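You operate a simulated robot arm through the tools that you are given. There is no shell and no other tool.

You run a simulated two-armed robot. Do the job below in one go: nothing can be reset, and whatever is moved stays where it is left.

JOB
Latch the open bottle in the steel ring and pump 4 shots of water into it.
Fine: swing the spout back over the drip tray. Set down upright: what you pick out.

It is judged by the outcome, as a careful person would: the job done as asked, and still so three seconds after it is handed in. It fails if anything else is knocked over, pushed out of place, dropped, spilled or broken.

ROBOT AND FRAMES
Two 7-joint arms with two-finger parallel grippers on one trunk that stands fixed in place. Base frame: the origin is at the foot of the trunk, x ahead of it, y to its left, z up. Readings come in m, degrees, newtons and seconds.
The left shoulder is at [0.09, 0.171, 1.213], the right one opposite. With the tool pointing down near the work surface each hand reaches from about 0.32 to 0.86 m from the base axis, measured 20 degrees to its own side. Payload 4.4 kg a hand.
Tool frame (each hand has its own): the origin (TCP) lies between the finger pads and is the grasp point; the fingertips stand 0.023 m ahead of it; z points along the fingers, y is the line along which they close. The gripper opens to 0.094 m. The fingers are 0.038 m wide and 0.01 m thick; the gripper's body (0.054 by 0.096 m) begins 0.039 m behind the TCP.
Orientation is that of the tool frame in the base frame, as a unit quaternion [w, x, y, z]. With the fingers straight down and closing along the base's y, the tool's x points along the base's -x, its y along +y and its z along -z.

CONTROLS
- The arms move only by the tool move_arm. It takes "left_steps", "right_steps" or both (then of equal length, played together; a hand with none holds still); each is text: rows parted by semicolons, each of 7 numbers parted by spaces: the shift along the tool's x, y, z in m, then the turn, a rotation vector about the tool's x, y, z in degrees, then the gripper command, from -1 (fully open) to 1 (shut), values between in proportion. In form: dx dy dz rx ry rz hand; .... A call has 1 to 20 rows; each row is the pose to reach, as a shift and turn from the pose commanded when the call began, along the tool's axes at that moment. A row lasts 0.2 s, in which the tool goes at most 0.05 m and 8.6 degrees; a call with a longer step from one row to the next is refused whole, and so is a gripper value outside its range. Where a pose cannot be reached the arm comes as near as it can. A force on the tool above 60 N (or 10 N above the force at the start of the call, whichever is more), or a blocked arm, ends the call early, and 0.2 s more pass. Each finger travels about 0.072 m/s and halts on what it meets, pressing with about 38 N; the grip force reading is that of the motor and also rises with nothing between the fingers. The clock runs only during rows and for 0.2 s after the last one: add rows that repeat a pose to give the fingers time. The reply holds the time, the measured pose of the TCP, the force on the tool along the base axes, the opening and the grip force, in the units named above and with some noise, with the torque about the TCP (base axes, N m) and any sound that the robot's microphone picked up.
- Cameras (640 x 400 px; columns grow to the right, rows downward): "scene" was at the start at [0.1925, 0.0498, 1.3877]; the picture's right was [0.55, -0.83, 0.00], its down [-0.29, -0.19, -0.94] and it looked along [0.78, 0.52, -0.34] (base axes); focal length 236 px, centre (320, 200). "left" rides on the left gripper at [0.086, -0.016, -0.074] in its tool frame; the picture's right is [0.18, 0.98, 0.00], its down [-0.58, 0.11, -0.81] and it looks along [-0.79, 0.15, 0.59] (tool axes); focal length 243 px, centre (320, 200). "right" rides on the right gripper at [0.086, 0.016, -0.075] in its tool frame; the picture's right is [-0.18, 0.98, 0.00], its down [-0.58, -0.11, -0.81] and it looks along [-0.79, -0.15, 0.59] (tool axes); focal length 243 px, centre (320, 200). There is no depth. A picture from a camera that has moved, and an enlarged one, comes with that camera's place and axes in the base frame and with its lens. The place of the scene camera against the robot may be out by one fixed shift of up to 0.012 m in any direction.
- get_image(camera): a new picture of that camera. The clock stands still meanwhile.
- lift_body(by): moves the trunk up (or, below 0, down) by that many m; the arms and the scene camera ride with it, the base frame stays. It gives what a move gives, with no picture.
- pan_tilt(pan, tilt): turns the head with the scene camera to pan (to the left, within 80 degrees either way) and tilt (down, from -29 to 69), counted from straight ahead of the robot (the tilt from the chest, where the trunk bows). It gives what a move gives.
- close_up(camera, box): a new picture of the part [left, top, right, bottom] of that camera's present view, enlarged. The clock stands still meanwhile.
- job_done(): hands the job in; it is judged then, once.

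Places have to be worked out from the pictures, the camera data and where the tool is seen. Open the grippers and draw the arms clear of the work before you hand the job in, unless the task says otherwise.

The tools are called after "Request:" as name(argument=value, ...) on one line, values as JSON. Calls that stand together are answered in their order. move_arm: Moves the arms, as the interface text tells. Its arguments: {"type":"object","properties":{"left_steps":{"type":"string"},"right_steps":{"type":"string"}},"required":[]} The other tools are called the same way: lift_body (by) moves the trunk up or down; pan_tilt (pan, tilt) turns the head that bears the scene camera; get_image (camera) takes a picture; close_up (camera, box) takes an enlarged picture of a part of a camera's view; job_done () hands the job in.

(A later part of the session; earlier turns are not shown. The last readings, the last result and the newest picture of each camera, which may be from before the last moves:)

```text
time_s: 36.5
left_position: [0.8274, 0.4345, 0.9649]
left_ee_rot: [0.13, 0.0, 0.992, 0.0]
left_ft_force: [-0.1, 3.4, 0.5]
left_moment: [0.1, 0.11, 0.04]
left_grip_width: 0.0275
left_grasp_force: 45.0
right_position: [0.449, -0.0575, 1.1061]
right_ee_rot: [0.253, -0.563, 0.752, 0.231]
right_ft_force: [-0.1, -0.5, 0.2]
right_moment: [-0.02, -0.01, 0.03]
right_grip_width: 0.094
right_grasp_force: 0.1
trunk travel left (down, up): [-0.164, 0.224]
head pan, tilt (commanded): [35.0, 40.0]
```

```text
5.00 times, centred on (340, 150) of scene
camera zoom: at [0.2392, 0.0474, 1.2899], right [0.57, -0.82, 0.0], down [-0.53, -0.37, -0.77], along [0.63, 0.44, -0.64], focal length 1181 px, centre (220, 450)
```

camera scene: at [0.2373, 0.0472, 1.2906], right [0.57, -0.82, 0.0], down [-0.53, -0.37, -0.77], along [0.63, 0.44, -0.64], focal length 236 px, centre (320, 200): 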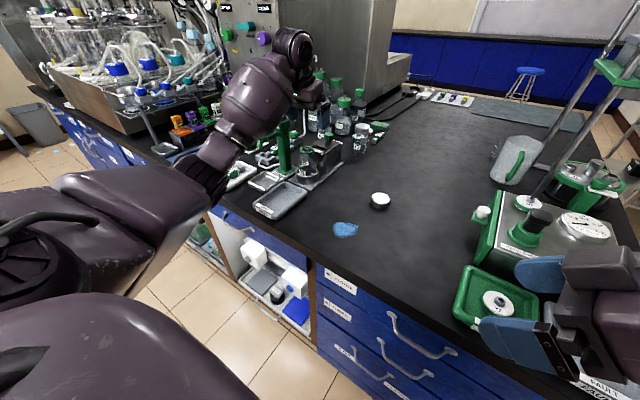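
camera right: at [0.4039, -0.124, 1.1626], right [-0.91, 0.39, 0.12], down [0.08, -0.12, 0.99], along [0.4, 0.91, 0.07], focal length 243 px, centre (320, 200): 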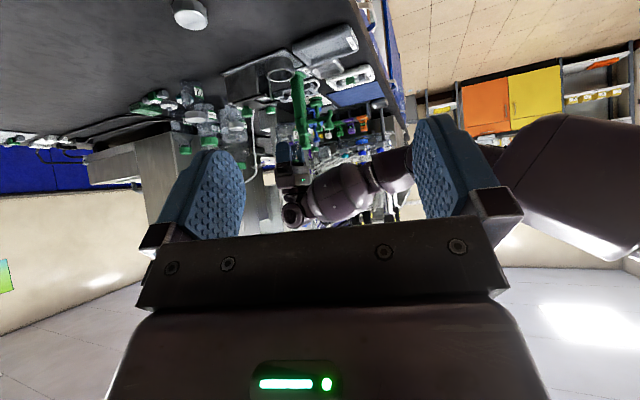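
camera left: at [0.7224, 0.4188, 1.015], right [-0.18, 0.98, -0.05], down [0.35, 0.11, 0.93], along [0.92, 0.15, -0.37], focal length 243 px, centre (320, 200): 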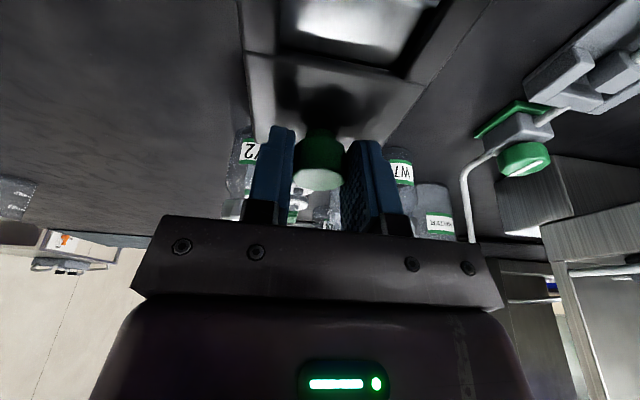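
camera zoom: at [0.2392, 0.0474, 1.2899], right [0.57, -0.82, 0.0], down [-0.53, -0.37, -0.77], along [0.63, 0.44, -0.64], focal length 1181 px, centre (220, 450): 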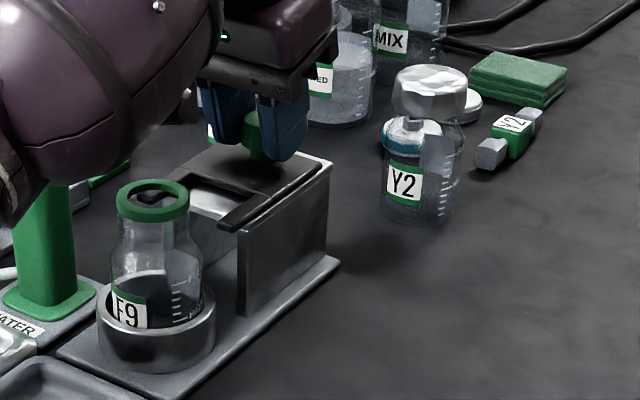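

Gripping the knob at 27.5 mm. I pull it gently 1 cm toward the bottle (−x) and watch the force.

Request:
move_arm(left_steps="0.0048 0 -0.0013 0 0 0 1; 0.0097 0 -0.0026 0 0 0 1; 0.0097 0 -0.0026 0 0 0 1")

Request:
close_up(camera="scene", box=[300, 110, 380, 190])

Request:
close_up(camera="right", box=[220, 60, 400, 215])

```text
time_s: 37.3
left_position: [0.8172, 0.4354, 0.9661]
left_ee_rot: [0.13, 0.0, 0.992, 0.0]
left_ft_force: [0.2, 5.4, 2.2]
left_moment: [0.24, 0.28, 0.05]
left_grip_width: 0.0275
left_grasp_force: 44.8
right_position: [0.4485, -0.0575, 1.1066]
right_ee_rot: [0.254, -0.562, 0.752, 0.232]
right_ft_force: [-0.1, -0.7, -0.5]
right_moment: [0.02, 0.0, 0.05]
right_grip_width: 0.0939
right_grasp_force: 0.0
trunk travel left (down, up): [-0.164, 0.224]
head pan, tilt (commanded): [35.0, 40.0]
```

```text
5.00 times, centred on (340, 150) of scene
camera zoom: at [0.2391, 0.0476, 1.2899], right [0.57, -0.82, 0.0], down [-0.53, -0.37, -0.77], along [0.63, 0.44, -0.64], focal length 1181 px, centre (220, 450)
```

zoom: 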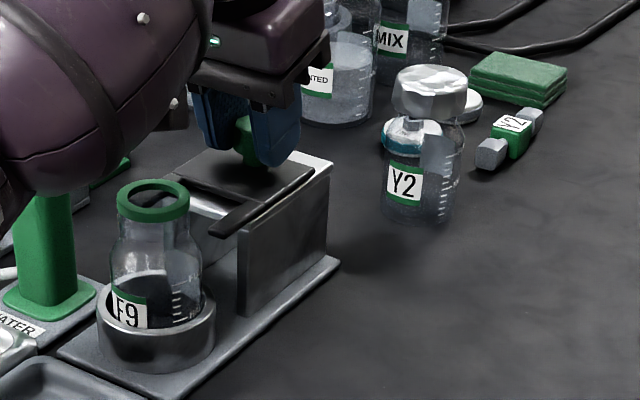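

```text
2.58 times, centred on (310, 138) of right
camera zoom: at [0.4036, -0.1628, 1.1088], right [-0.9, 0.39, 0.18], down [0.15, -0.12, 0.98], along [0.4, 0.91, 0.05], focal length 626 px, centre (346, 361)
```

zoom: 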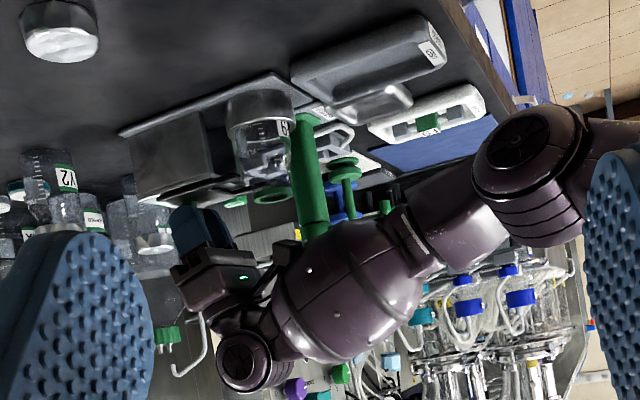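

The slide follows smoothly with hardly any drag. I continue 2 cm, easing y by 1 mm.

Request:
move_arm(left_steps="0.0064 0.001 -0.0017 0 0 0 1; 0.0129 0.001 -0.0034 0 0 0 1; 0.0193 0.001 -0.0052 0 0 0 1; 0.0193 0.001 -0.0052 0 0 0 1")

Request:
close_up(camera="scene", box=[300, 110, 380, 190])

Request:
close_up(camera="right", box=[220, 60, 400, 215])

```text
time_s: 38.3
left_position: [0.7982, 0.4351, 0.9644]
left_ee_rot: [0.132, 0.0, 0.991, 0.0]
left_ft_force: [-0.6, 5.6, 4.8]
left_moment: [0.12, 0.37, 0.0]
left_grip_width: 0.0277
left_grasp_force: 44.8
right_position: [0.4486, -0.0576, 1.1085]
right_ee_rot: [0.253, -0.564, 0.751, 0.231]
right_ft_force: [0.5, -0.2, 0.2]
right_moment: [-0.03, -0.01, 0.01]
right_grip_width: 0.0939
right_grasp_force: 0.1
trunk travel left (down, up): [-0.164, 0.224]
head pan, tilt (commanded): [35.0, 40.0]
```

```text
5.00 times, centred on (340, 150) of scene
camera zoom: at [0.2387, 0.0474, 1.29], right [0.57, -0.82, 0.0], down [-0.53, -0.37, -0.77], along [0.63, 0.44, -0.64], focal length 1181 px, centre (220, 450)
```

zoom: 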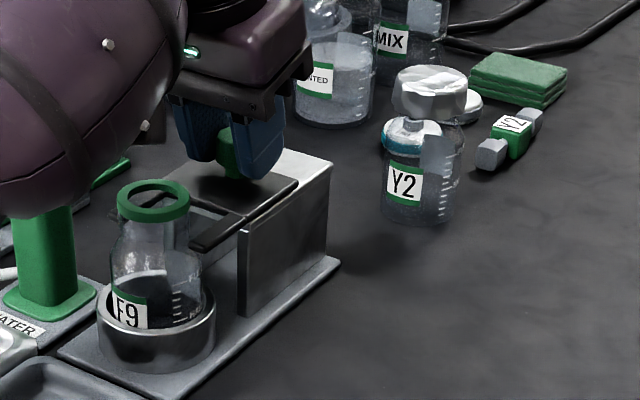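

```text
2.58 times, centred on (310, 138) of right
camera zoom: at [0.4033, -0.1629, 1.1089], right [-0.9, 0.39, 0.18], down [0.15, -0.12, 0.98], along [0.4, 0.91, 0.05], focal length 626 px, centre (346, 361)
```

zoom: 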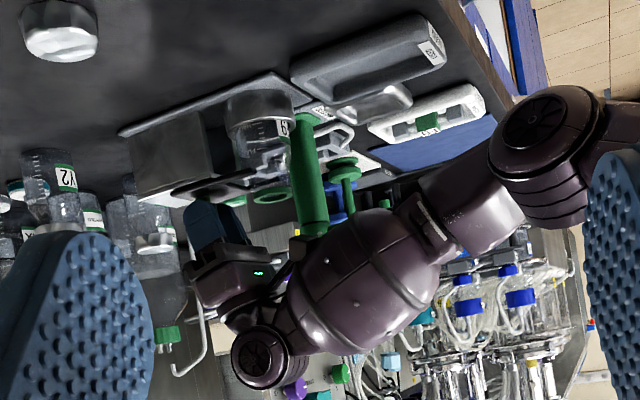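

The fork tips are now alongside the bottle's shoulder. I pull on in 1 cm steps, checking that the prongs pass the neck cleanly.

Request:
move_arm(left_steps="0.0048 0.001 -0.0016 0 0 0 1; 0.0097 0.001 -0.0031 0 0 0 1; 0.0097 0.001 -0.0031 0 0 0 1")

Request:
close_up(camera="scene", box=[300, 110, 380, 190])

Request:
close_up(camera="right", box=[255, 90, 325, 160])

Request:
get_image(camera="left")

```text
time_s: 39.1
left_position: [0.7887, 0.4347, 0.9666]
left_ee_rot: [0.131, 0.002, 0.991, -0.001]
left_ft_force: [0.7, -3.9, -2.8]
left_moment: [-0.14, -1.33, -0.06]
left_grip_width: 0.0274
left_grasp_force: 45.0
right_position: [0.4493, -0.0594, 1.1072]
right_ee_rot: [0.254, -0.562, 0.752, 0.231]
right_ft_force: [0.2, 0.1, -0.5]
right_moment: [0.02, -0.02, 0.03]
right_grip_width: 0.094
right_grasp_force: 0.0
trunk travel left (down, up): [-0.164, 0.224]
head pan, tilt (commanded): [35.0, 40.0]
```

```text
5.00 times, centred on (340, 150) of scene
camera zoom: at [0.2394, 0.0469, 1.2897], right [0.57, -0.82, 0.0], down [-0.53, -0.37, -0.77], along [0.63, 0.44, -0.64], focal length 1181 px, centre (220, 450)
```

zoom: 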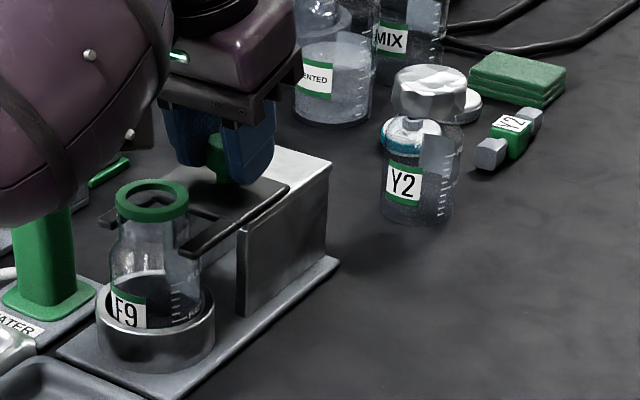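

```text
5.71 times, centred on (290, 125) of right
camera zoom: at [0.4038, -0.1634, 1.1084], right [-0.9, 0.39, 0.18], down [0.15, -0.12, 0.98], along [0.4, 0.91, 0.05], focal length 1386 px, centre (491, 629)
```

zoom: 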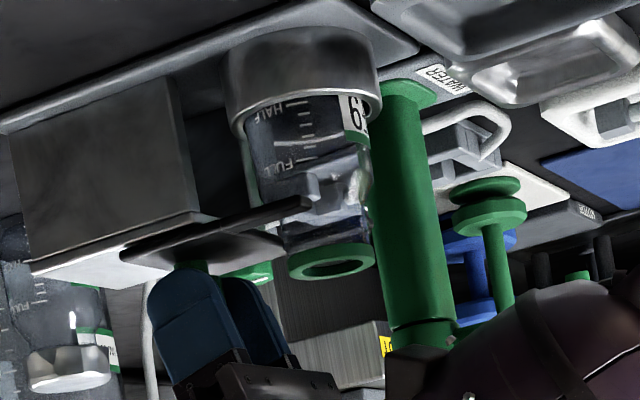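

```text
taken
camera left: at [0.6844, 0.4191, 1.015], right [-0.18, 0.98, -0.05], down [0.35, 0.11, 0.93], along [0.92, 0.15, -0.37], focal length 243 px, centre (320, 200)
```

left: 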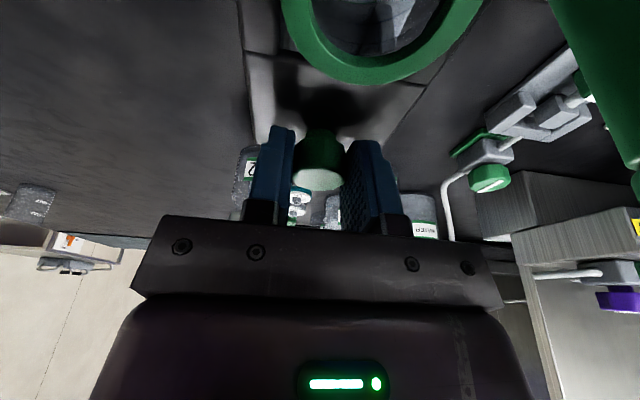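

The prongs straddle the neck between shoulder and collar. I pull another centimetre and watch for the end stop.

Request:
move_arm(left_steps="0.0048 0 -0.0013 0 0 0 1; 0.0097 0 -0.0026 0 0 0 1; 0.0097 0 -0.0026 0 0 0 1")

Request:
close_up(camera="scene", box=[300, 110, 380, 190])

Request:
close_up(camera="right", box=[220, 60, 400, 215])

```text
time_s: 39.9
left_position: [0.778, 0.4349, 0.9649]
left_ee_rot: [0.129, 0.001, 0.992, 0.0]
left_ft_force: [-1.4, -6.8, -4.3]
left_moment: [-0.12, -0.68, -0.16]
left_grip_width: 0.0277
left_grasp_force: 44.7
right_position: [0.4494, -0.0584, 1.1065]
right_ee_rot: [0.254, -0.562, 0.752, 0.232]
right_ft_force: [0.9, 0.4, 0.0]
right_moment: [0.01, -0.02, -0.01]
right_grip_width: 0.0941
right_grasp_force: 0.0
trunk travel left (down, up): [-0.164, 0.224]
head pan, tilt (commanded): [35.0, 40.0]
```

```text
5.00 times, centred on (340, 150) of scene
camera zoom: at [0.2395, 0.0467, 1.2897], right [0.57, -0.82, 0.0], down [-0.53, -0.37, -0.77], along [0.63, 0.44, -0.64], focal length 1181 px, centre (220, 450)
```

zoom: 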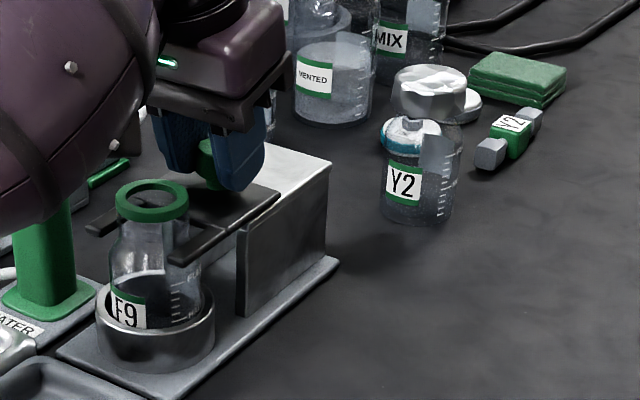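

```text
2.58 times, centred on (310, 138) of right
camera zoom: at [0.4039, -0.1636, 1.1083], right [-0.9, 0.39, 0.18], down [0.15, -0.12, 0.98], along [0.4, 0.91, 0.05], focal length 626 px, centre (346, 361)
```

zoom: 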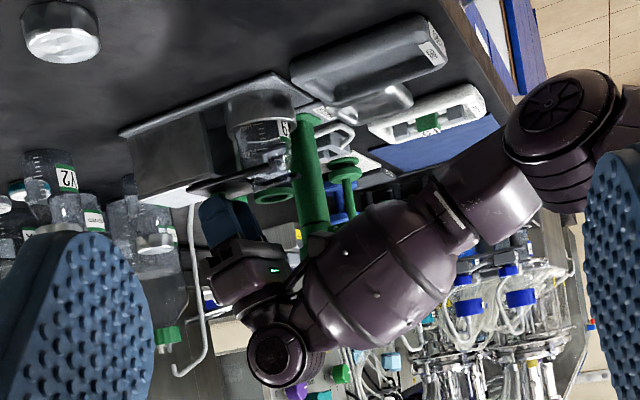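

Prongs are well past the neck's centre and there's still no stop. I keep pulling in 5 mm steps, trimming y by −1 mm.

Request:
move_arm(left_steps="0.0048 -0.001 -0.0013 0 0 0 1; 0.0048 -0.001 -0.0013 0 0 0 1")

Request:
close_up(camera="scene", box=[300, 110, 380, 190])

Request:
close_up(camera="left", box=[200, 0, 440, 200])

```text
time_s: 40.5
left_position: [0.7766, 0.4349, 0.9661]
left_ee_rot: [0.132, 0.0, 0.991, 0.0]
left_ft_force: [29.4, -2.6, -3.8]
left_moment: [0.07, -0.78, 0.0]
left_grip_width: 0.0279
left_grasp_force: 44.7
right_position: [0.4514, -0.0567, 1.1067]
right_ee_rot: [0.252, -0.563, 0.751, 0.233]
right_ft_force: [1.0, 0.0, 0.5]
right_moment: [0.0, -0.06, 0.02]
right_grip_width: 0.0939
right_grasp_force: 0.0
trunk travel left (down, up): [-0.164, 0.224]
head pan, tilt (commanded): [35.0, 40.0]
```

```text
5.00 times, centred on (340, 150) of scene
camera zoom: at [0.2424, 0.047, 1.2892], right [0.57, -0.82, 0.0], down [-0.53, -0.37, -0.76], along [0.63, 0.44, -0.64], focal length 1181 px, centre (220, 450)
```

zoom: 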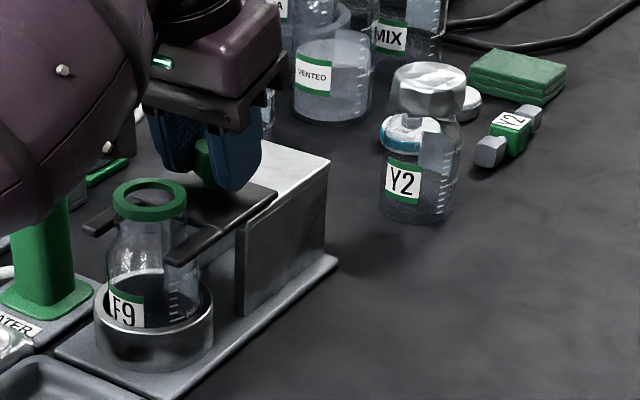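

```text
2.00 times, centred on (320, 100) of left
camera zoom: at [0.6721, 0.4189, 1.0147], right [-0.18, 0.98, -0.05], down [0.35, 0.11, 0.93], along [0.92, 0.15, -0.36], focal length 485 px, centre (320, 400)
```

zoom: 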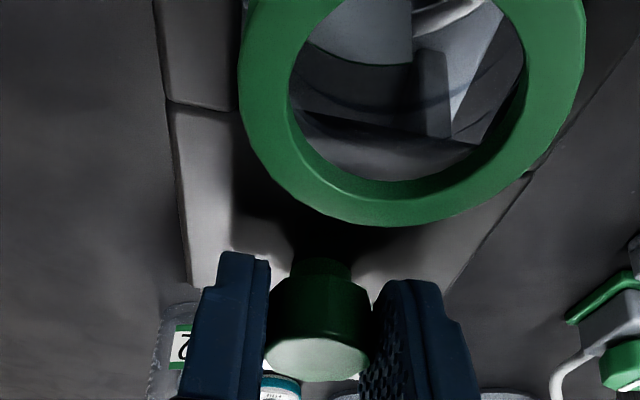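

A firm stop at 5 cm of travel (29 N): the fork is fully home around the neck. I relax the pull, then open the fingers.

Request:
move_arm(left_steps="-0.003 0 0.0008 0 0 0 1; -0.0035 0 0.0009 0 0 0 1; -0.0035 0 0.0009 0 0 0 0.2; -0.0035 0 0.0009 0 0 0 -0.2; -0.0035 0 0.0009 0 0 0 -0.4; -0.0035 0 0.0009 0 0 0 -0.4; -0.0035 0 0.0009 0 0 0 -0.4")

Request:
close_up(camera="left", box=[200, 0, 440, 200])

Request:
close_up(camera="scene", box=[300, 110, 380, 190])

```text
time_s: 42.1
left_position: [0.775, 0.4356, 0.9667]
left_ee_rot: [0.13, 0.0, 0.992, 0.0]
left_ft_force: [-0.8, -0.5, 0.1]
left_moment: [-0.02, 0.01, -0.01]
left_grip_width: 0.0656
left_grasp_force: 0.1
right_position: [0.4484, -0.0571, 1.1072]
right_ee_rot: [0.253, -0.563, 0.752, 0.232]
right_ft_force: [-0.2, 0.5, -0.2]
right_moment: [0.0, 0.01, -0.02]
right_grip_width: 0.094
right_grasp_force: 0.1
trunk travel left (down, up): [-0.164, 0.224]
head pan, tilt (commanded): [35.0, 40.0]
```

```text
2.00 times, centred on (320, 100) of left
camera zoom: at [0.6727, 0.4193, 1.0161], right [-0.18, 0.98, -0.05], down [0.35, 0.11, 0.93], along [0.92, 0.15, -0.37], focal length 485 px, centre (320, 400)
```

zoom: 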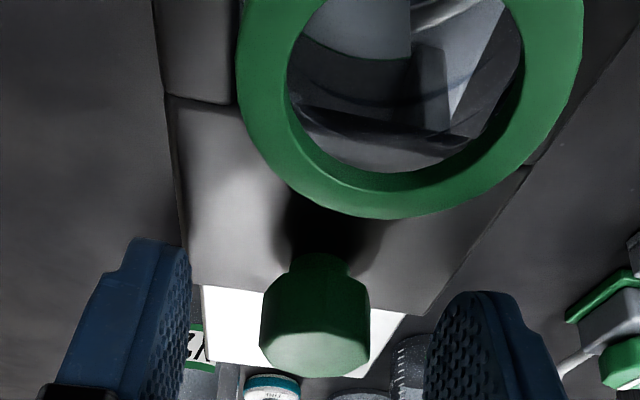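

```text
5.00 times, centred on (340, 150) of scene
camera zoom: at [0.2392, 0.0471, 1.2899], right [0.57, -0.82, 0.0], down [-0.53, -0.37, -0.77], along [0.63, 0.44, -0.64], focal length 1181 px, centre (220, 450)
```

zoom: 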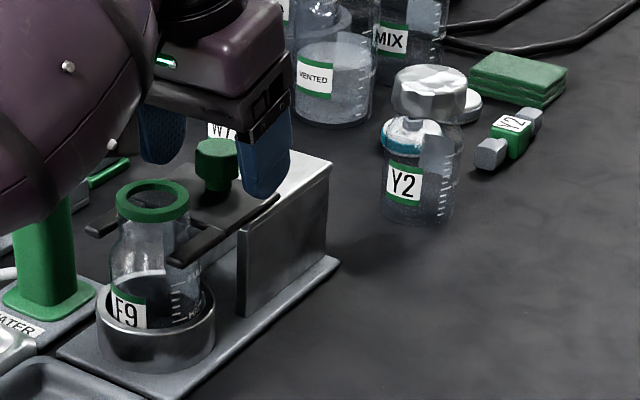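

The slide stays home with the fork around the neck. I rise off the knob and then raise the trunk back for the pump work.

Request:
move_arm(left_steps="-0.008 0 -0.029 0 0 0 -0.4; -0.0155 0 -0.058 0 0 0 -0.4; -0.0259 0 -0.0966 0 0 0 -0.4; -0.0259 0 -0.0966 0 0 0 -0.4")

Request:
lift_body(by=0.1)

Request:
close_up(camera="scene", box=[220, 70, 420, 230])

Request:
get_image(camera="right")

```text
time_s: 43.1
left_position: [0.7777, 0.4324, 1.066]
left_ee_rot: [0.129, 0.0, 0.992, 0.0]
left_ft_force: [1.0, -0.2, -1.1]
left_moment: [0.01, -0.01, 0.0]
left_grip_width: 0.0656
left_grasp_force: 0.2
right_position: [0.4488, -0.0574, 1.1069]
right_ee_rot: [0.252, -0.564, 0.752, 0.232]
right_ft_force: [0.4, 0.1, 0.1]
right_moment: [0.0, -0.01, 0.02]
right_grip_width: 0.0939
right_grasp_force: 0.2
trunk travel left (down, up): [-0.164, 0.224]
head pan, tilt (commanded): [35.0, 40.0]
```

```text
time_s: 44.4
left_position: [0.7775, 0.4353, 1.1635]
left_ee_rot: [0.129, 0.0, 0.992, -0.001]
left_ft_force: [-0.4, -0.1, 1.2]
left_moment: [-0.02, 0.01, -0.01]
left_grip_width: 0.0658
left_grasp_force: 0.0
right_position: [0.4502, -0.0581, 1.2065]
right_ee_rot: [0.253, -0.563, 0.752, 0.232]
right_ft_force: [-0.4, -0.1, 0.3]
right_moment: [0.02, -0.01, 0.02]
right_grip_width: 0.0941
right_grasp_force: 0.0
trunk travel left (down, up): [-0.264, 0.124]
head pan, tilt (commanded): [35.0, 40.0]
```

```text
2.50 times, centred on (320, 150) of scene
camera zoom: at [0.1586, 0.0472, 1.3986], right [0.57, -0.82, 0.0], down [-0.53, -0.37, -0.77], along [0.63, 0.44, -0.64], focal length 591 px, centre (320, 325)
```

zoom: 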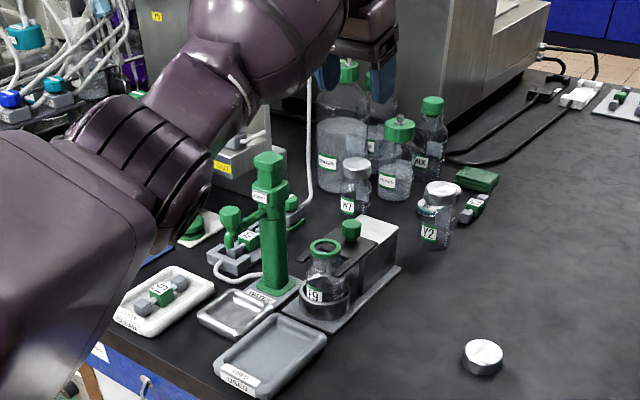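

```text
taken
camera right: at [0.4045, -0.1621, 1.2082], right [-0.9, 0.39, 0.18], down [0.15, -0.12, 0.98], along [0.4, 0.91, 0.05], focal length 243 px, centre (320, 200)
```

right: 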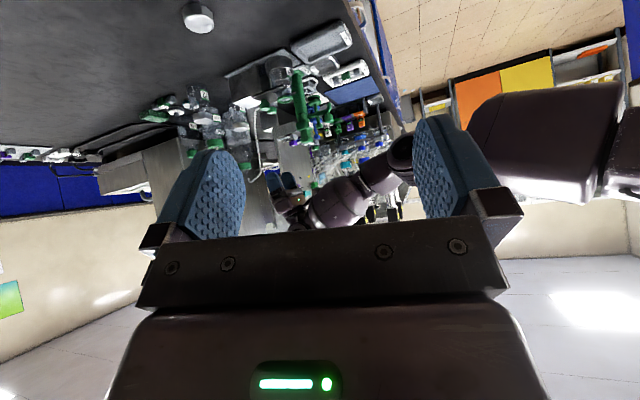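

The latch holds and the hand is clear. I enlarge the pump and spout from both free cameras to plan the swing.

Request:
close_up(camera="scene", box=[270, 125, 350, 205])

Request:
close_up(camera="right", box=[265, 50, 345, 140])

```text
5.00 times, centred on (310, 165) of scene
camera zoom: at [0.1586, 0.0472, 1.3986], right [0.57, -0.82, 0.0], down [-0.53, -0.37, -0.77], along [0.63, 0.44, -0.64], focal length 1181 px, centre (370, 375)
```

zoom: 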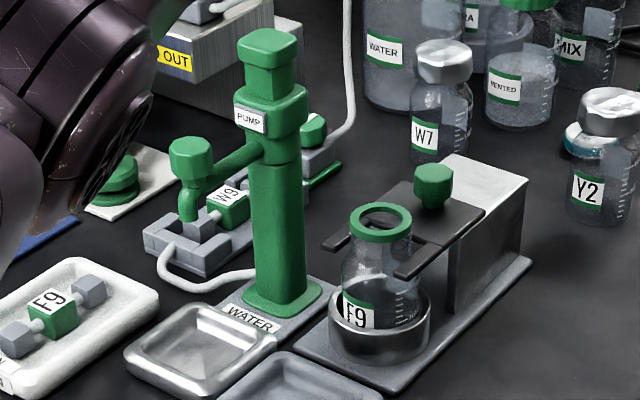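

```text
4.44 times, centred on (305, 95) of right
camera zoom: at [0.4045, -0.1621, 1.2082], right [-0.9, 0.39, 0.18], down [0.15, -0.12, 0.98], along [0.4, 0.91, 0.05], focal length 1078 px, centre (387, 667)
```

zoom: 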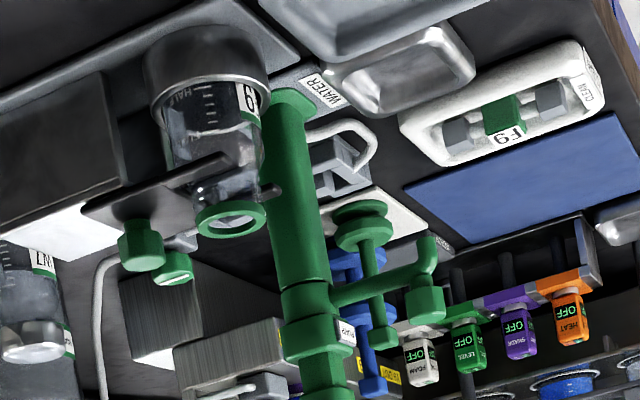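

Knob on the spout spans z ≈ 0.996–1.021 (about 27 mm wide) near (0.628, 0.525); nozzle tip ≈ 0.970 clears the bottle mouth (≈ 0.955). I bring the left hand upright to above the spout knob.

Request:
move_arm(left_steps="0.032 0.018 0.002 0 3 0 -0.4; 0.064 0.036 0.004 0 6 0 -0.4; 0.096 0.054 0.007 0 9 0 -0.4; 0.128 0.072 0.012 0 12 0 -0.4; 0.16 0.09 0.0193 0 15 0 -0.4; 0.16 0.09 0.0193 0 15 0 -0.4")

Request:
get_image(camera="left")

Request:
close_up(camera="right", box=[240, 40, 420, 215])

Request:
close_up(camera="scene", box=[200, 70, 420, 260])

```text
time_s: 45.8
left_position: [0.6246, 0.5244, 1.1084]
left_ee_rot: [-0.001, 0.001, 1.0, 0.0]
left_ft_force: [-0.2, 0.2, -0.6]
left_moment: [0.03, 0.01, 0.0]
left_grip_width: 0.0658
left_grasp_force: 0.1
right_position: [0.4491, -0.0578, 1.2063]
right_ee_rot: [0.254, -0.563, 0.751, 0.232]
right_ft_force: [1.4, 0.3, 0.1]
right_moment: [0.01, 0.02, 0.0]
right_grip_width: 0.0942
right_grasp_force: 0.0
trunk travel left (down, up): [-0.264, 0.124]
head pan, tilt (commanded): [35.0, 40.0]
```

```text
taken
camera left: at [0.5385, 0.5083, 1.1827], right [-0.18, 0.98, 0.0], down [0.58, 0.11, 0.81], along [0.79, 0.15, -0.59], focal length 243 px, centre (320, 200)
```

left: 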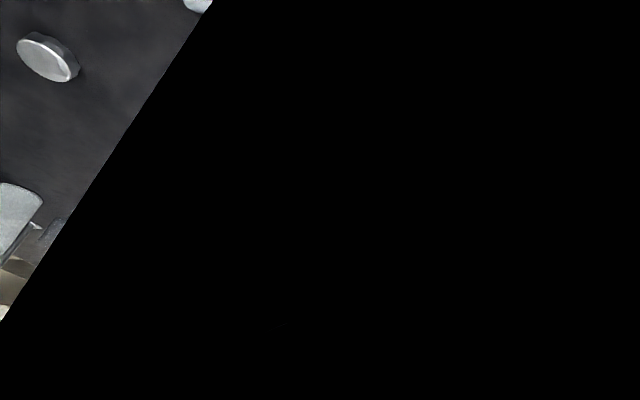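

```text
2.29 times, centred on (330, 128) of right
camera zoom: at [0.4038, -0.1624, 1.2091], right [-0.9, 0.39, 0.18], down [0.15, -0.12, 0.98], along [0.4, 0.91, 0.05], focal length 555 px, centre (297, 366)
```

zoom: 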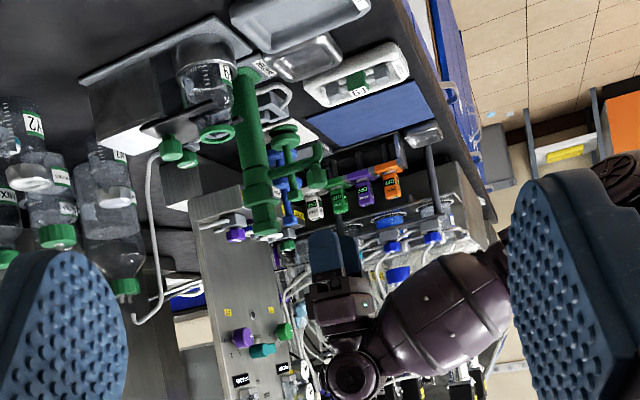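

```text
2.11 times, centred on (310, 165) of scene
camera zoom: at [0.1577, 0.0467, 1.3989], right [0.57, -0.82, 0.0], down [-0.53, -0.37, -0.77], along [0.63, 0.44, -0.64], focal length 497 px, centre (341, 274)
```

zoom: 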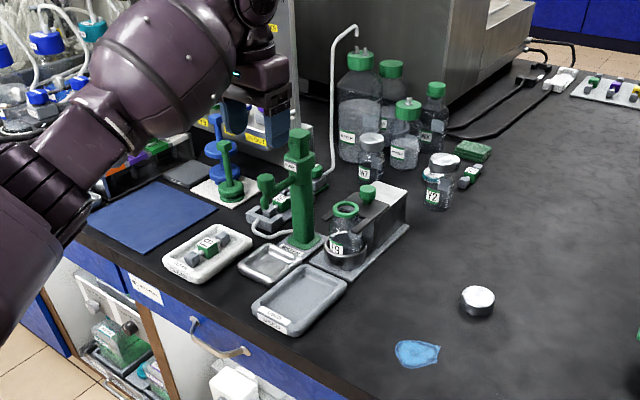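

The left camera is blocked by the forearm here, but the right and scene views agree the spout knob is at x ≈ 0.631, y ≈ 0.5255. I descend around it with the fingers half open.

Request:
move_arm(left_steps="-0.0064 0.001 0.03 0 0 0 -0.4; -0.0064 0.001 0.06 0 0 0 -0.4; -0.0064 0.001 0.085 0 0 0 -0.4; -0.0064 0.001 0.0964 0 0 0 -0.4; -0.0064 0.001 0.0964 0 0 0 -0.4")

Request:
close_up(camera="right", box=[270, 60, 370, 160])

Request:
get_image(camera="left")

Request:
close_up(camera="scene", box=[260, 110, 360, 200])

```text
time_s: 47.0
left_position: [0.6319, 0.5255, 1.0094]
left_ee_rot: [0.0, 0.0, 1.0, 0.0]
left_ft_force: [-0.2, -0.3, 0.1]
left_moment: [-0.02, 0.04, -0.01]
left_grip_width: 0.066
left_grasp_force: 0.1
right_position: [0.4487, -0.0567, 1.2076]
right_ee_rot: [0.253, -0.562, 0.752, 0.231]
right_ft_force: [-0.4, 0.2, 0.0]
right_moment: [0.03, 0.0, -0.02]
right_grip_width: 0.0938
right_grasp_force: 0.0
trunk travel left (down, up): [-0.264, 0.124]
head pan, tilt (commanded): [35.0, 40.0]
```

```text
4.00 times, centred on (320, 110) of right
camera zoom: at [0.4037, -0.1622, 1.2092], right [-0.9, 0.39, 0.18], down [0.15, -0.12, 0.98], along [0.4, 0.91, 0.05], focal length 970 px, centre (320, 560)
```

zoom: 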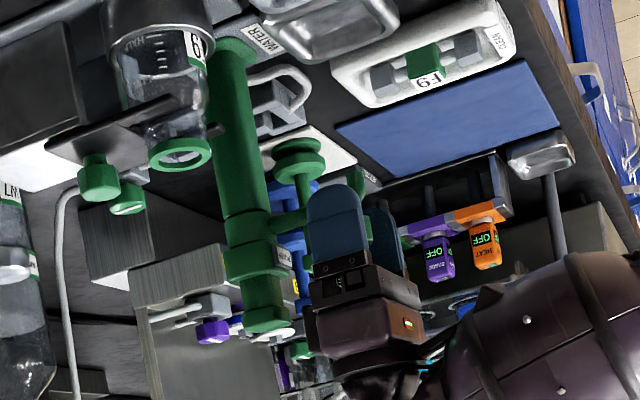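

```text
taken
camera left: at [0.5451, 0.5106, 1.0853], right [-0.18, 0.98, 0.0], down [0.58, 0.11, 0.81], along [0.79, 0.15, -0.59], focal length 243 px, centre (320, 200)
```

left: 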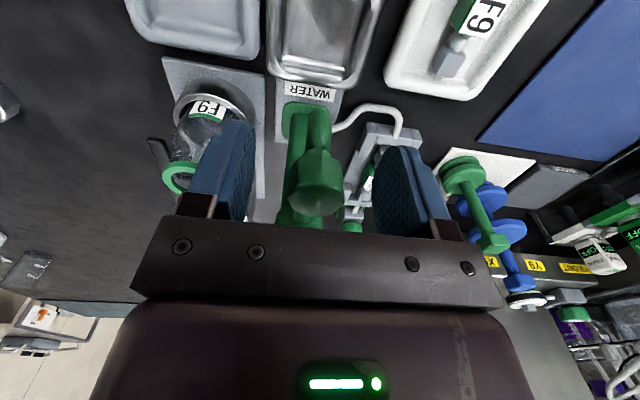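

```text
4.44 times, centred on (310, 155) of scene
camera zoom: at [0.1576, 0.0471, 1.3989], right [0.57, -0.82, 0.0], down [-0.53, -0.37, -0.77], along [0.63, 0.44, -0.64], focal length 1050 px, centre (364, 400)
```

zoom: 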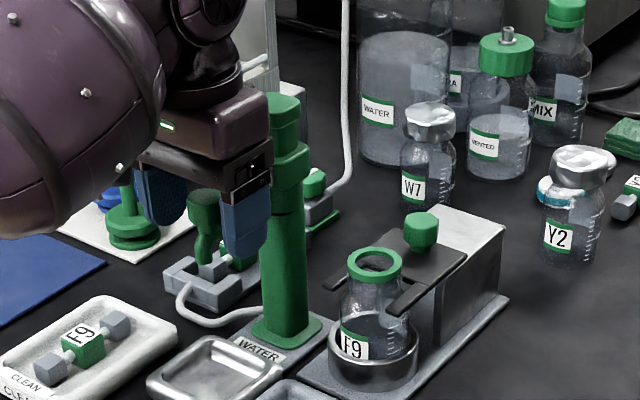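

The knob is centred between the fingers. I nudge 2 mm back and close on it.

Request:
move_arm(left_steps="0.002 0 0 0 0 0 -0.4; 0.002 0 0 0 0 0 0.2; 0.002 0 0 0 0 0 1; 0.002 0 0 0 0 0 1; 0.002 0 0 0 0 0 1")

Request:
get_image(camera="left")

```text
time_s: 48.2
left_position: [0.6305, 0.5253, 1.0096]
left_ee_rot: [0.0, 0.001, 1.0, 0.0]
left_ft_force: [-2.6, -8.4, -2.3]
left_moment: [0.31, -0.3, -0.22]
left_grip_width: 0.0256
left_grasp_force: 44.6
right_position: [0.4486, -0.0572, 1.2082]
right_ee_rot: [0.254, -0.563, 0.752, 0.232]
right_ft_force: [0.7, 0.7, 0.6]
right_moment: [-0.01, -0.02, 0.0]
right_grip_width: 0.094
right_grasp_force: 0.0
trunk travel left (down, up): [-0.264, 0.124]
head pan, tilt (commanded): [35.0, 40.0]
```

```text
taken
camera left: at [0.5437, 0.5093, 1.0849], right [-0.18, 0.98, 0.0], down [0.58, 0.11, 0.81], along [0.79, 0.15, -0.59], focal length 243 px, centre (320, 200)
```

left: 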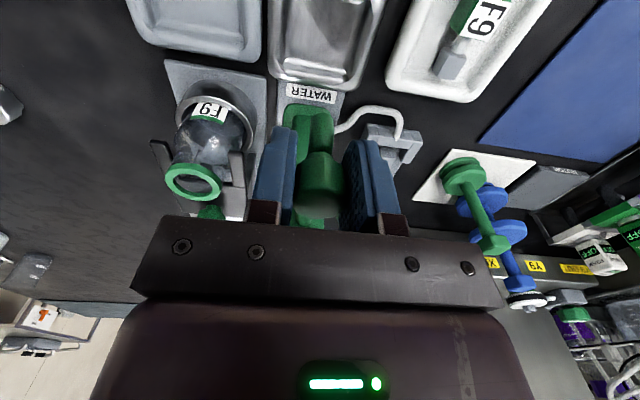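

Gripped at 25.6 mm. I start the swing with the first 15° of arc about the pump axis, turning the hand with it, and check the resistance.

Request:
move_arm(left_steps="-0.0003 -0.0073 0 0 0 -5 1; -0.0013 -0.0145 0 0 0 -10 1; -0.0028 -0.0216 0 0 0 -15 1; -0.0028 -0.0216 0 0 0 -15 1")

Request:
close_up(camera="scene", box=[260, 110, 360, 200])

Request:
get_image(camera="left")

```text
time_s: 49.2
left_position: [0.6328, 0.5039, 1.0099]
left_ee_rot: [0.0, -0.132, 0.991, 0.0]
left_ft_force: [1.2, 6.2, 5.2]
left_moment: [-0.26, 0.33, 0.4]
left_grip_width: 0.0254
left_grasp_force: 44.9
right_position: [0.4502, -0.0566, 1.2078]
right_ee_rot: [0.254, -0.563, 0.752, 0.231]
right_ft_force: [0.0, -0.8, 0.7]
right_moment: [0.02, 0.01, 0.02]
right_grip_width: 0.0939
right_grasp_force: 0.0
trunk travel left (down, up): [-0.264, 0.124]
head pan, tilt (commanded): [35.0, 40.0]
```

```text
4.44 times, centred on (310, 155) of scene
camera zoom: at [0.1573, 0.0475, 1.399], right [0.57, -0.82, 0.0], down [-0.53, -0.37, -0.77], along [0.63, 0.44, -0.64], focal length 1050 px, centre (364, 400)
```

zoom: 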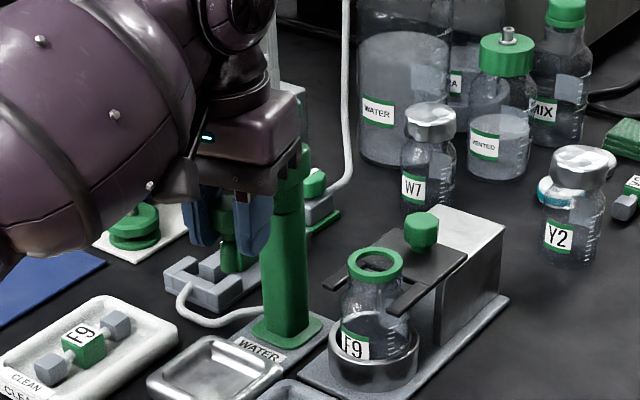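

```text
taken
camera left: at [0.5532, 0.4662, 1.0847], right [-0.43, 0.9, 0.0], down [0.53, 0.26, 0.81], along [0.73, 0.35, -0.59], focal length 243 px, centre (320, 200)
```

left: 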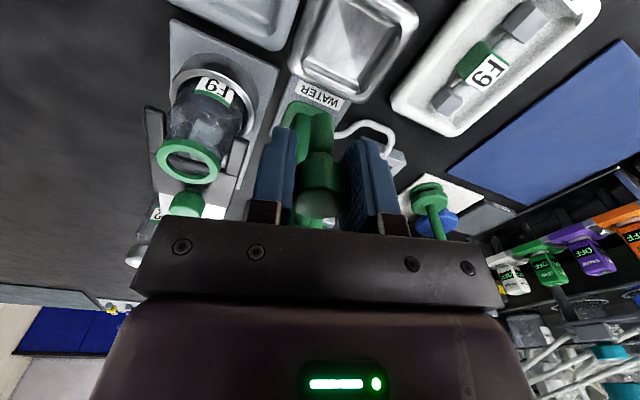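

Low resistance and the spout follows. I continue another 37.5° on the same arc.

Request:
move_arm(left_steps="-0.0007 -0.0109 0 0 0 -7.5 1; -0.0028 -0.0216 0 0 0 -15 1; -0.0064 -0.032 0 0 0 -22.5 1; -0.0112 -0.0418 0 0 0 -30 1; -0.0173 -0.0508 0 0 0 -37.5 1; -0.0173 -0.0508 0 0 0 -37.5 1")

Request:
close_up(camera="right", box=[240, 40, 420, 215])

Request:
get_image(camera="left")

```text
time_s: 50.6
left_position: [0.6632, 0.4581, 1.0107]
left_ee_rot: [0.0, -0.442, 0.897, 0.0]
left_ft_force: [-4.4, -6.2, 8.9]
left_moment: [0.04, 0.4, -0.04]
left_grip_width: 0.0254
left_grasp_force: 45.0
right_position: [0.4484, -0.0588, 1.2078]
right_ee_rot: [0.255, -0.562, 0.752, 0.231]
right_ft_force: [-0.2, 0.4, -0.3]
right_moment: [-0.01, 0.01, 0.02]
right_grip_width: 0.094
right_grasp_force: 0.0
trunk travel left (down, up): [-0.264, 0.124]
head pan, tilt (commanded): [35.0, 40.0]
```

```text
2.29 times, centred on (330, 128) of right
camera zoom: at [0.4025, -0.1633, 1.2095], right [-0.9, 0.39, 0.18], down [0.14, -0.12, 0.98], along [0.4, 0.91, 0.05], focal length 555 px, centre (297, 366)
```

zoom: 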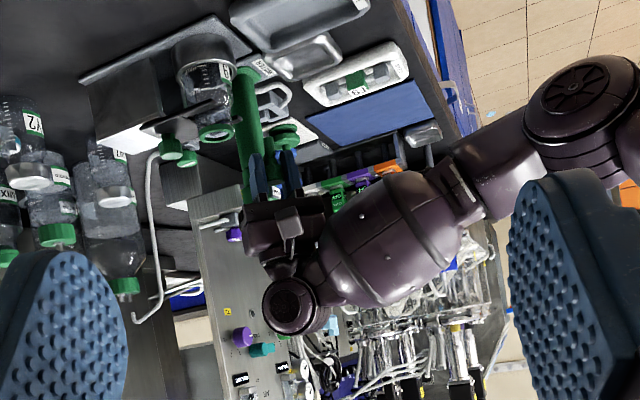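

```text
taken
camera left: at [0.6225, 0.3802, 1.0849], right [-0.89, 0.45, 0.0], down [0.27, 0.53, 0.81], along [0.37, 0.72, -0.59], focal length 243 px, centre (320, 200)
```

left: 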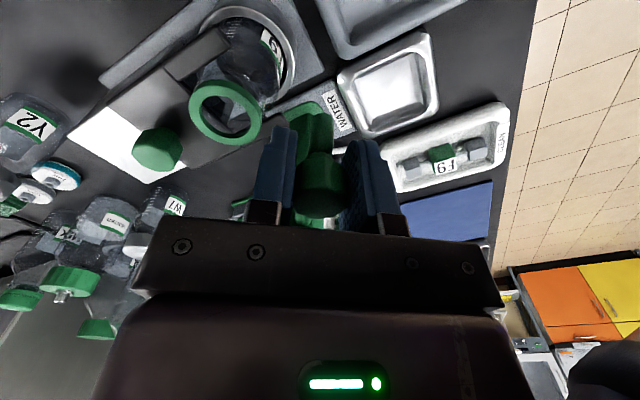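

The spout is at ~52° and moving easily. I swing the remaining 37.5° to bring the nozzle over the bottle mouth.

Request:
move_arm(left_steps="-0.0007 -0.0109 0 0 0 -7.5 1; -0.0028 -0.0216 0 0 0 -15 1; -0.0064 -0.032 0 0 0 -22.5 1; -0.0112 -0.0418 0 0 0 -30 1; -0.0173 -0.0508 0 0 0 -37.5 1; -0.0173 -0.0508 0 0 0 -37.5 1")

Request:
close_up(camera="right", box=[240, 40, 360, 150])

Request:
get_image(camera="left")

Request:
close_up(camera="scene", box=[260, 110, 380, 210])

```text
time_s: 52.0
left_position: [0.7148, 0.4402, 1.0102]
left_ee_rot: [-0.001, 0.707, -0.707, -0.002]
left_ft_force: [-4.1, -13.3, 6.6]
left_moment: [-0.41, 0.5, 0.31]
left_grip_width: 0.0255
left_grasp_force: 45.8
right_position: [0.4484, -0.0579, 1.2072]
right_ee_rot: [0.254, -0.562, 0.752, 0.232]
right_ft_force: [-0.2, -0.2, 0.6]
right_moment: [-0.01, -0.01, 0.01]
right_grip_width: 0.0939
right_grasp_force: 0.1
trunk travel left (down, up): [-0.264, 0.124]
head pan, tilt (commanded): [35.0, 40.0]
```

```text
3.64 times, centred on (300, 95) of right
camera zoom: at [0.4027, -0.1638, 1.2093], right [-0.9, 0.39, 0.18], down [0.14, -0.12, 0.98], along [0.4, 0.91, 0.05], focal length 882 px, centre (393, 582)
```

zoom: 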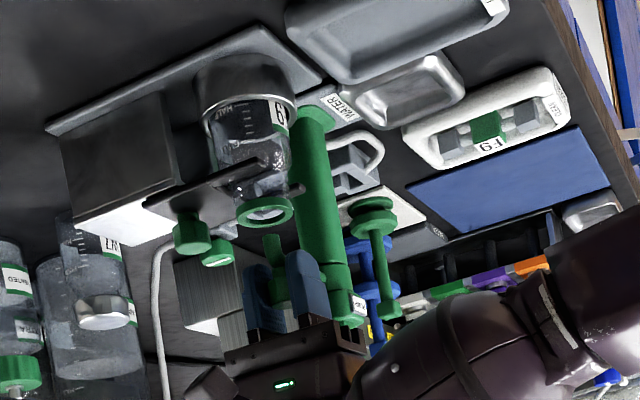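

```text
taken
camera left: at [0.7303, 0.3544, 1.0848], right [-0.98, -0.18, 0.0], down [-0.11, 0.58, 0.81], along [-0.15, 0.79, -0.59], focal length 243 px, centre (320, 200)
```

left: 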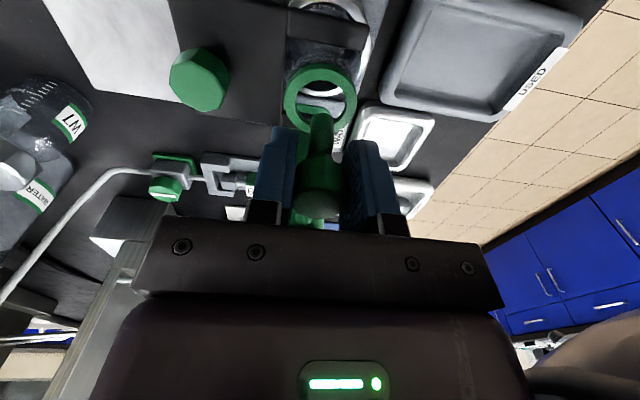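

```text
4.00 times, centred on (320, 160) of scene
camera zoom: at [0.1565, 0.0452, 1.3991], right [0.57, -0.82, 0.0], down [-0.53, -0.37, -0.77], along [0.63, 0.44, -0.64], focal length 945 px, centre (320, 360)
```

zoom: 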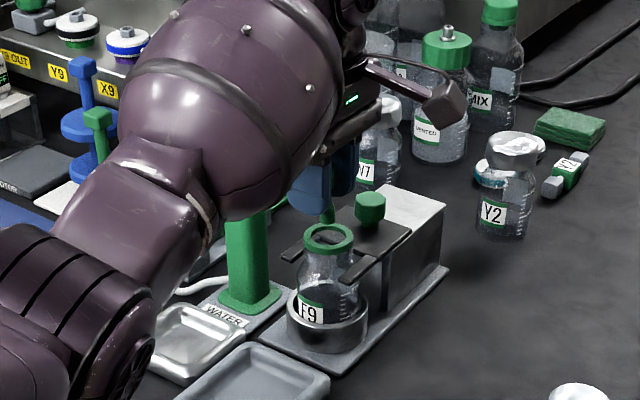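

The nozzle hangs within ~2 mm of the mouth's centre. I open the fingers (along x here) and rise straight up.

Request:
move_arm(left_steps="0 0 0 0 0 0 0.4; 0 0 0 0 0 0 0; 0 0 0 0 0 0 -0.3; 0 0 0 0 0 0 -0.3; 0 0 0 0 0 0 -0.3")

Request:
move_arm(left_steps="0 0 -0.025 0 0 0 -0.3; 0 0 -0.06 0 0 0 -0.3; 0 0 -0.1 0 0 0 -0.3; 0 0 -0.13 0 0 0 -0.3; 0 0 -0.13 0 0 0 -0.3")

Request:
close_up(camera="right", box=[240, 40, 360, 150])

Request:
get_image(camera="left")

Request:
close_up(camera="scene", box=[260, 110, 380, 210])

```text
time_s: 53.2
left_position: [0.7141, 0.4422, 1.0096]
left_ee_rot: [-0.001, 0.707, -0.707, 0.0]
left_ft_force: [-0.9, -0.1, 0.6]
left_moment: [-0.02, 0.0, -0.03]
left_grip_width: 0.0611
left_grasp_force: 0.1
right_position: [0.4498, -0.0569, 1.2073]
right_ee_rot: [0.254, -0.563, 0.751, 0.232]
right_ft_force: [0.7, 0.2, -0.7]
right_moment: [0.02, 0.0, 0.02]
right_grip_width: 0.094
right_grasp_force: 0.0
trunk travel left (down, up): [-0.264, 0.124]
head pan, tilt (commanded): [35.0, 40.0]
```

```text
time_s: 54.4
left_position: [0.716, 0.442, 1.1391]
left_ee_rot: [-0.001, -0.707, 0.707, 0.001]
left_ft_force: [0.7, -0.3, 0.3]
left_moment: [0.0, -0.02, 0.01]
left_grip_width: 0.061
left_grasp_force: 0.1
right_position: [0.4505, -0.0556, 1.2083]
right_ee_rot: [0.253, -0.563, 0.752, 0.231]
right_ft_force: [0.0, 0.7, -0.4]
right_moment: [-0.01, -0.01, -0.02]
right_grip_width: 0.0941
right_grasp_force: 0.0
trunk travel left (down, up): [-0.264, 0.124]
head pan, tilt (commanded): [35.0, 40.0]
```

```text
3.64 times, centred on (300, 95) of right
camera zoom: at [0.404, -0.1622, 1.2089], right [-0.9, 0.39, 0.18], down [0.15, -0.12, 0.98], along [0.4, 0.91, 0.05], focal length 882 px, centre (393, 582)
```

zoom: 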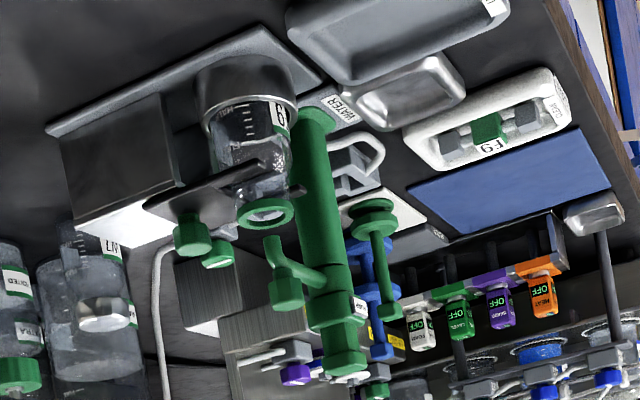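

```text
taken
camera left: at [0.7319, 0.3554, 1.214], right [-0.98, -0.18, 0.0], down [-0.11, 0.58, 0.81], along [-0.15, 0.79, -0.59], focal length 243 px, centre (320, 200)
```

left: 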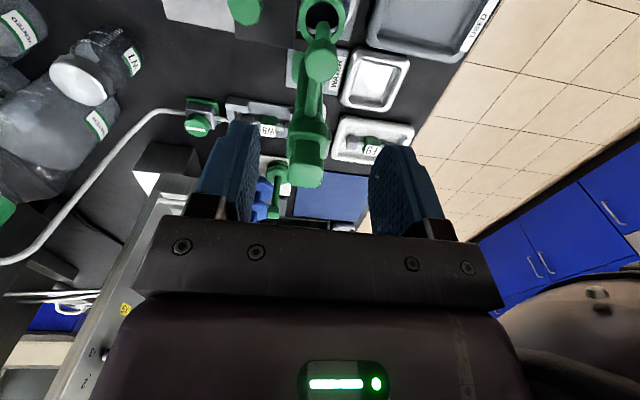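

```text
4.00 times, centred on (320, 160) of scene
camera zoom: at [0.158, 0.047, 1.3988], right [0.57, -0.82, 0.0], down [-0.53, -0.37, -0.77], along [0.63, 0.44, -0.64], focal length 945 px, centre (320, 360)
```

zoom: 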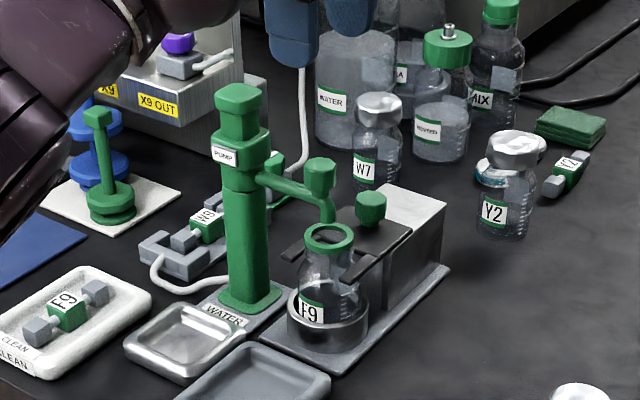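

The spout's nozzle sits over the open mouth. Now I check the pump cap from the left camera before pressing.

Request:
close_up(camera="left", box=[250, 0, 390, 200])

Request:
close_up(camera="right", box=[285, 80, 355, 150])

Request:
close_up(camera="scene", box=[300, 130, 350, 190])

```text
2.00 times, centred on (320, 100) of left
camera zoom: at [0.7319, 0.3554, 1.214], right [-0.98, -0.18, 0.0], down [-0.11, 0.58, 0.81], along [-0.15, 0.79, -0.59], focal length 485 px, centre (320, 400)
```

zoom: 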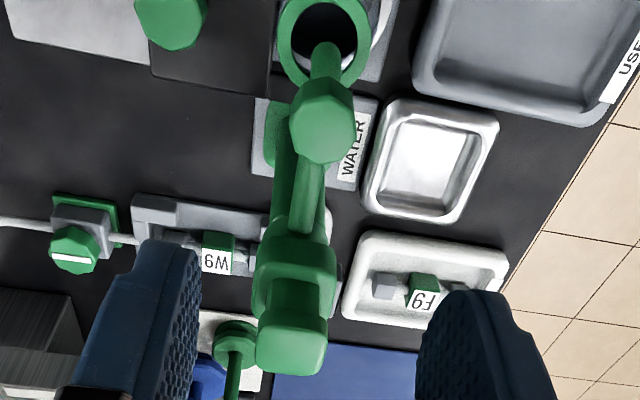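

```text
5.71 times, centred on (320, 115) of right
camera zoom: at [0.404, -0.1622, 1.2089], right [-0.9, 0.39, 0.18], down [0.15, -0.12, 0.98], along [0.4, 0.91, 0.05], focal length 1386 px, centre (320, 686)
```

zoom: 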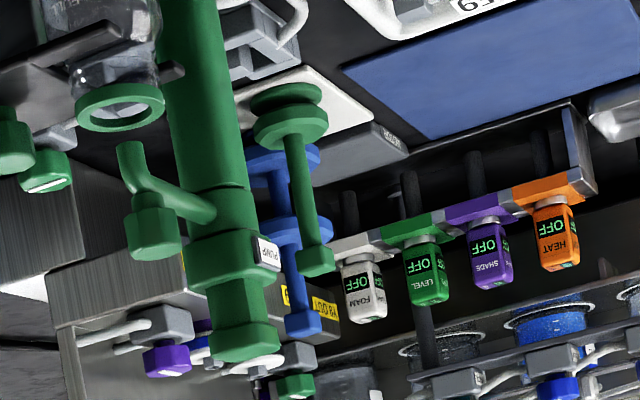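

```text
6.67 times, centred on (325, 160) of scene
camera zoom: at [0.158, 0.047, 1.3988], right [0.57, -0.82, 0.0], down [-0.53, -0.37, -0.77], along [0.63, 0.44, -0.64], focal length 1575 px, centre (287, 467)
```

zoom: 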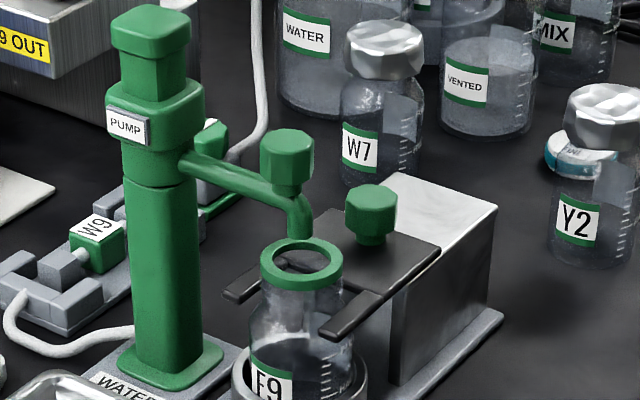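

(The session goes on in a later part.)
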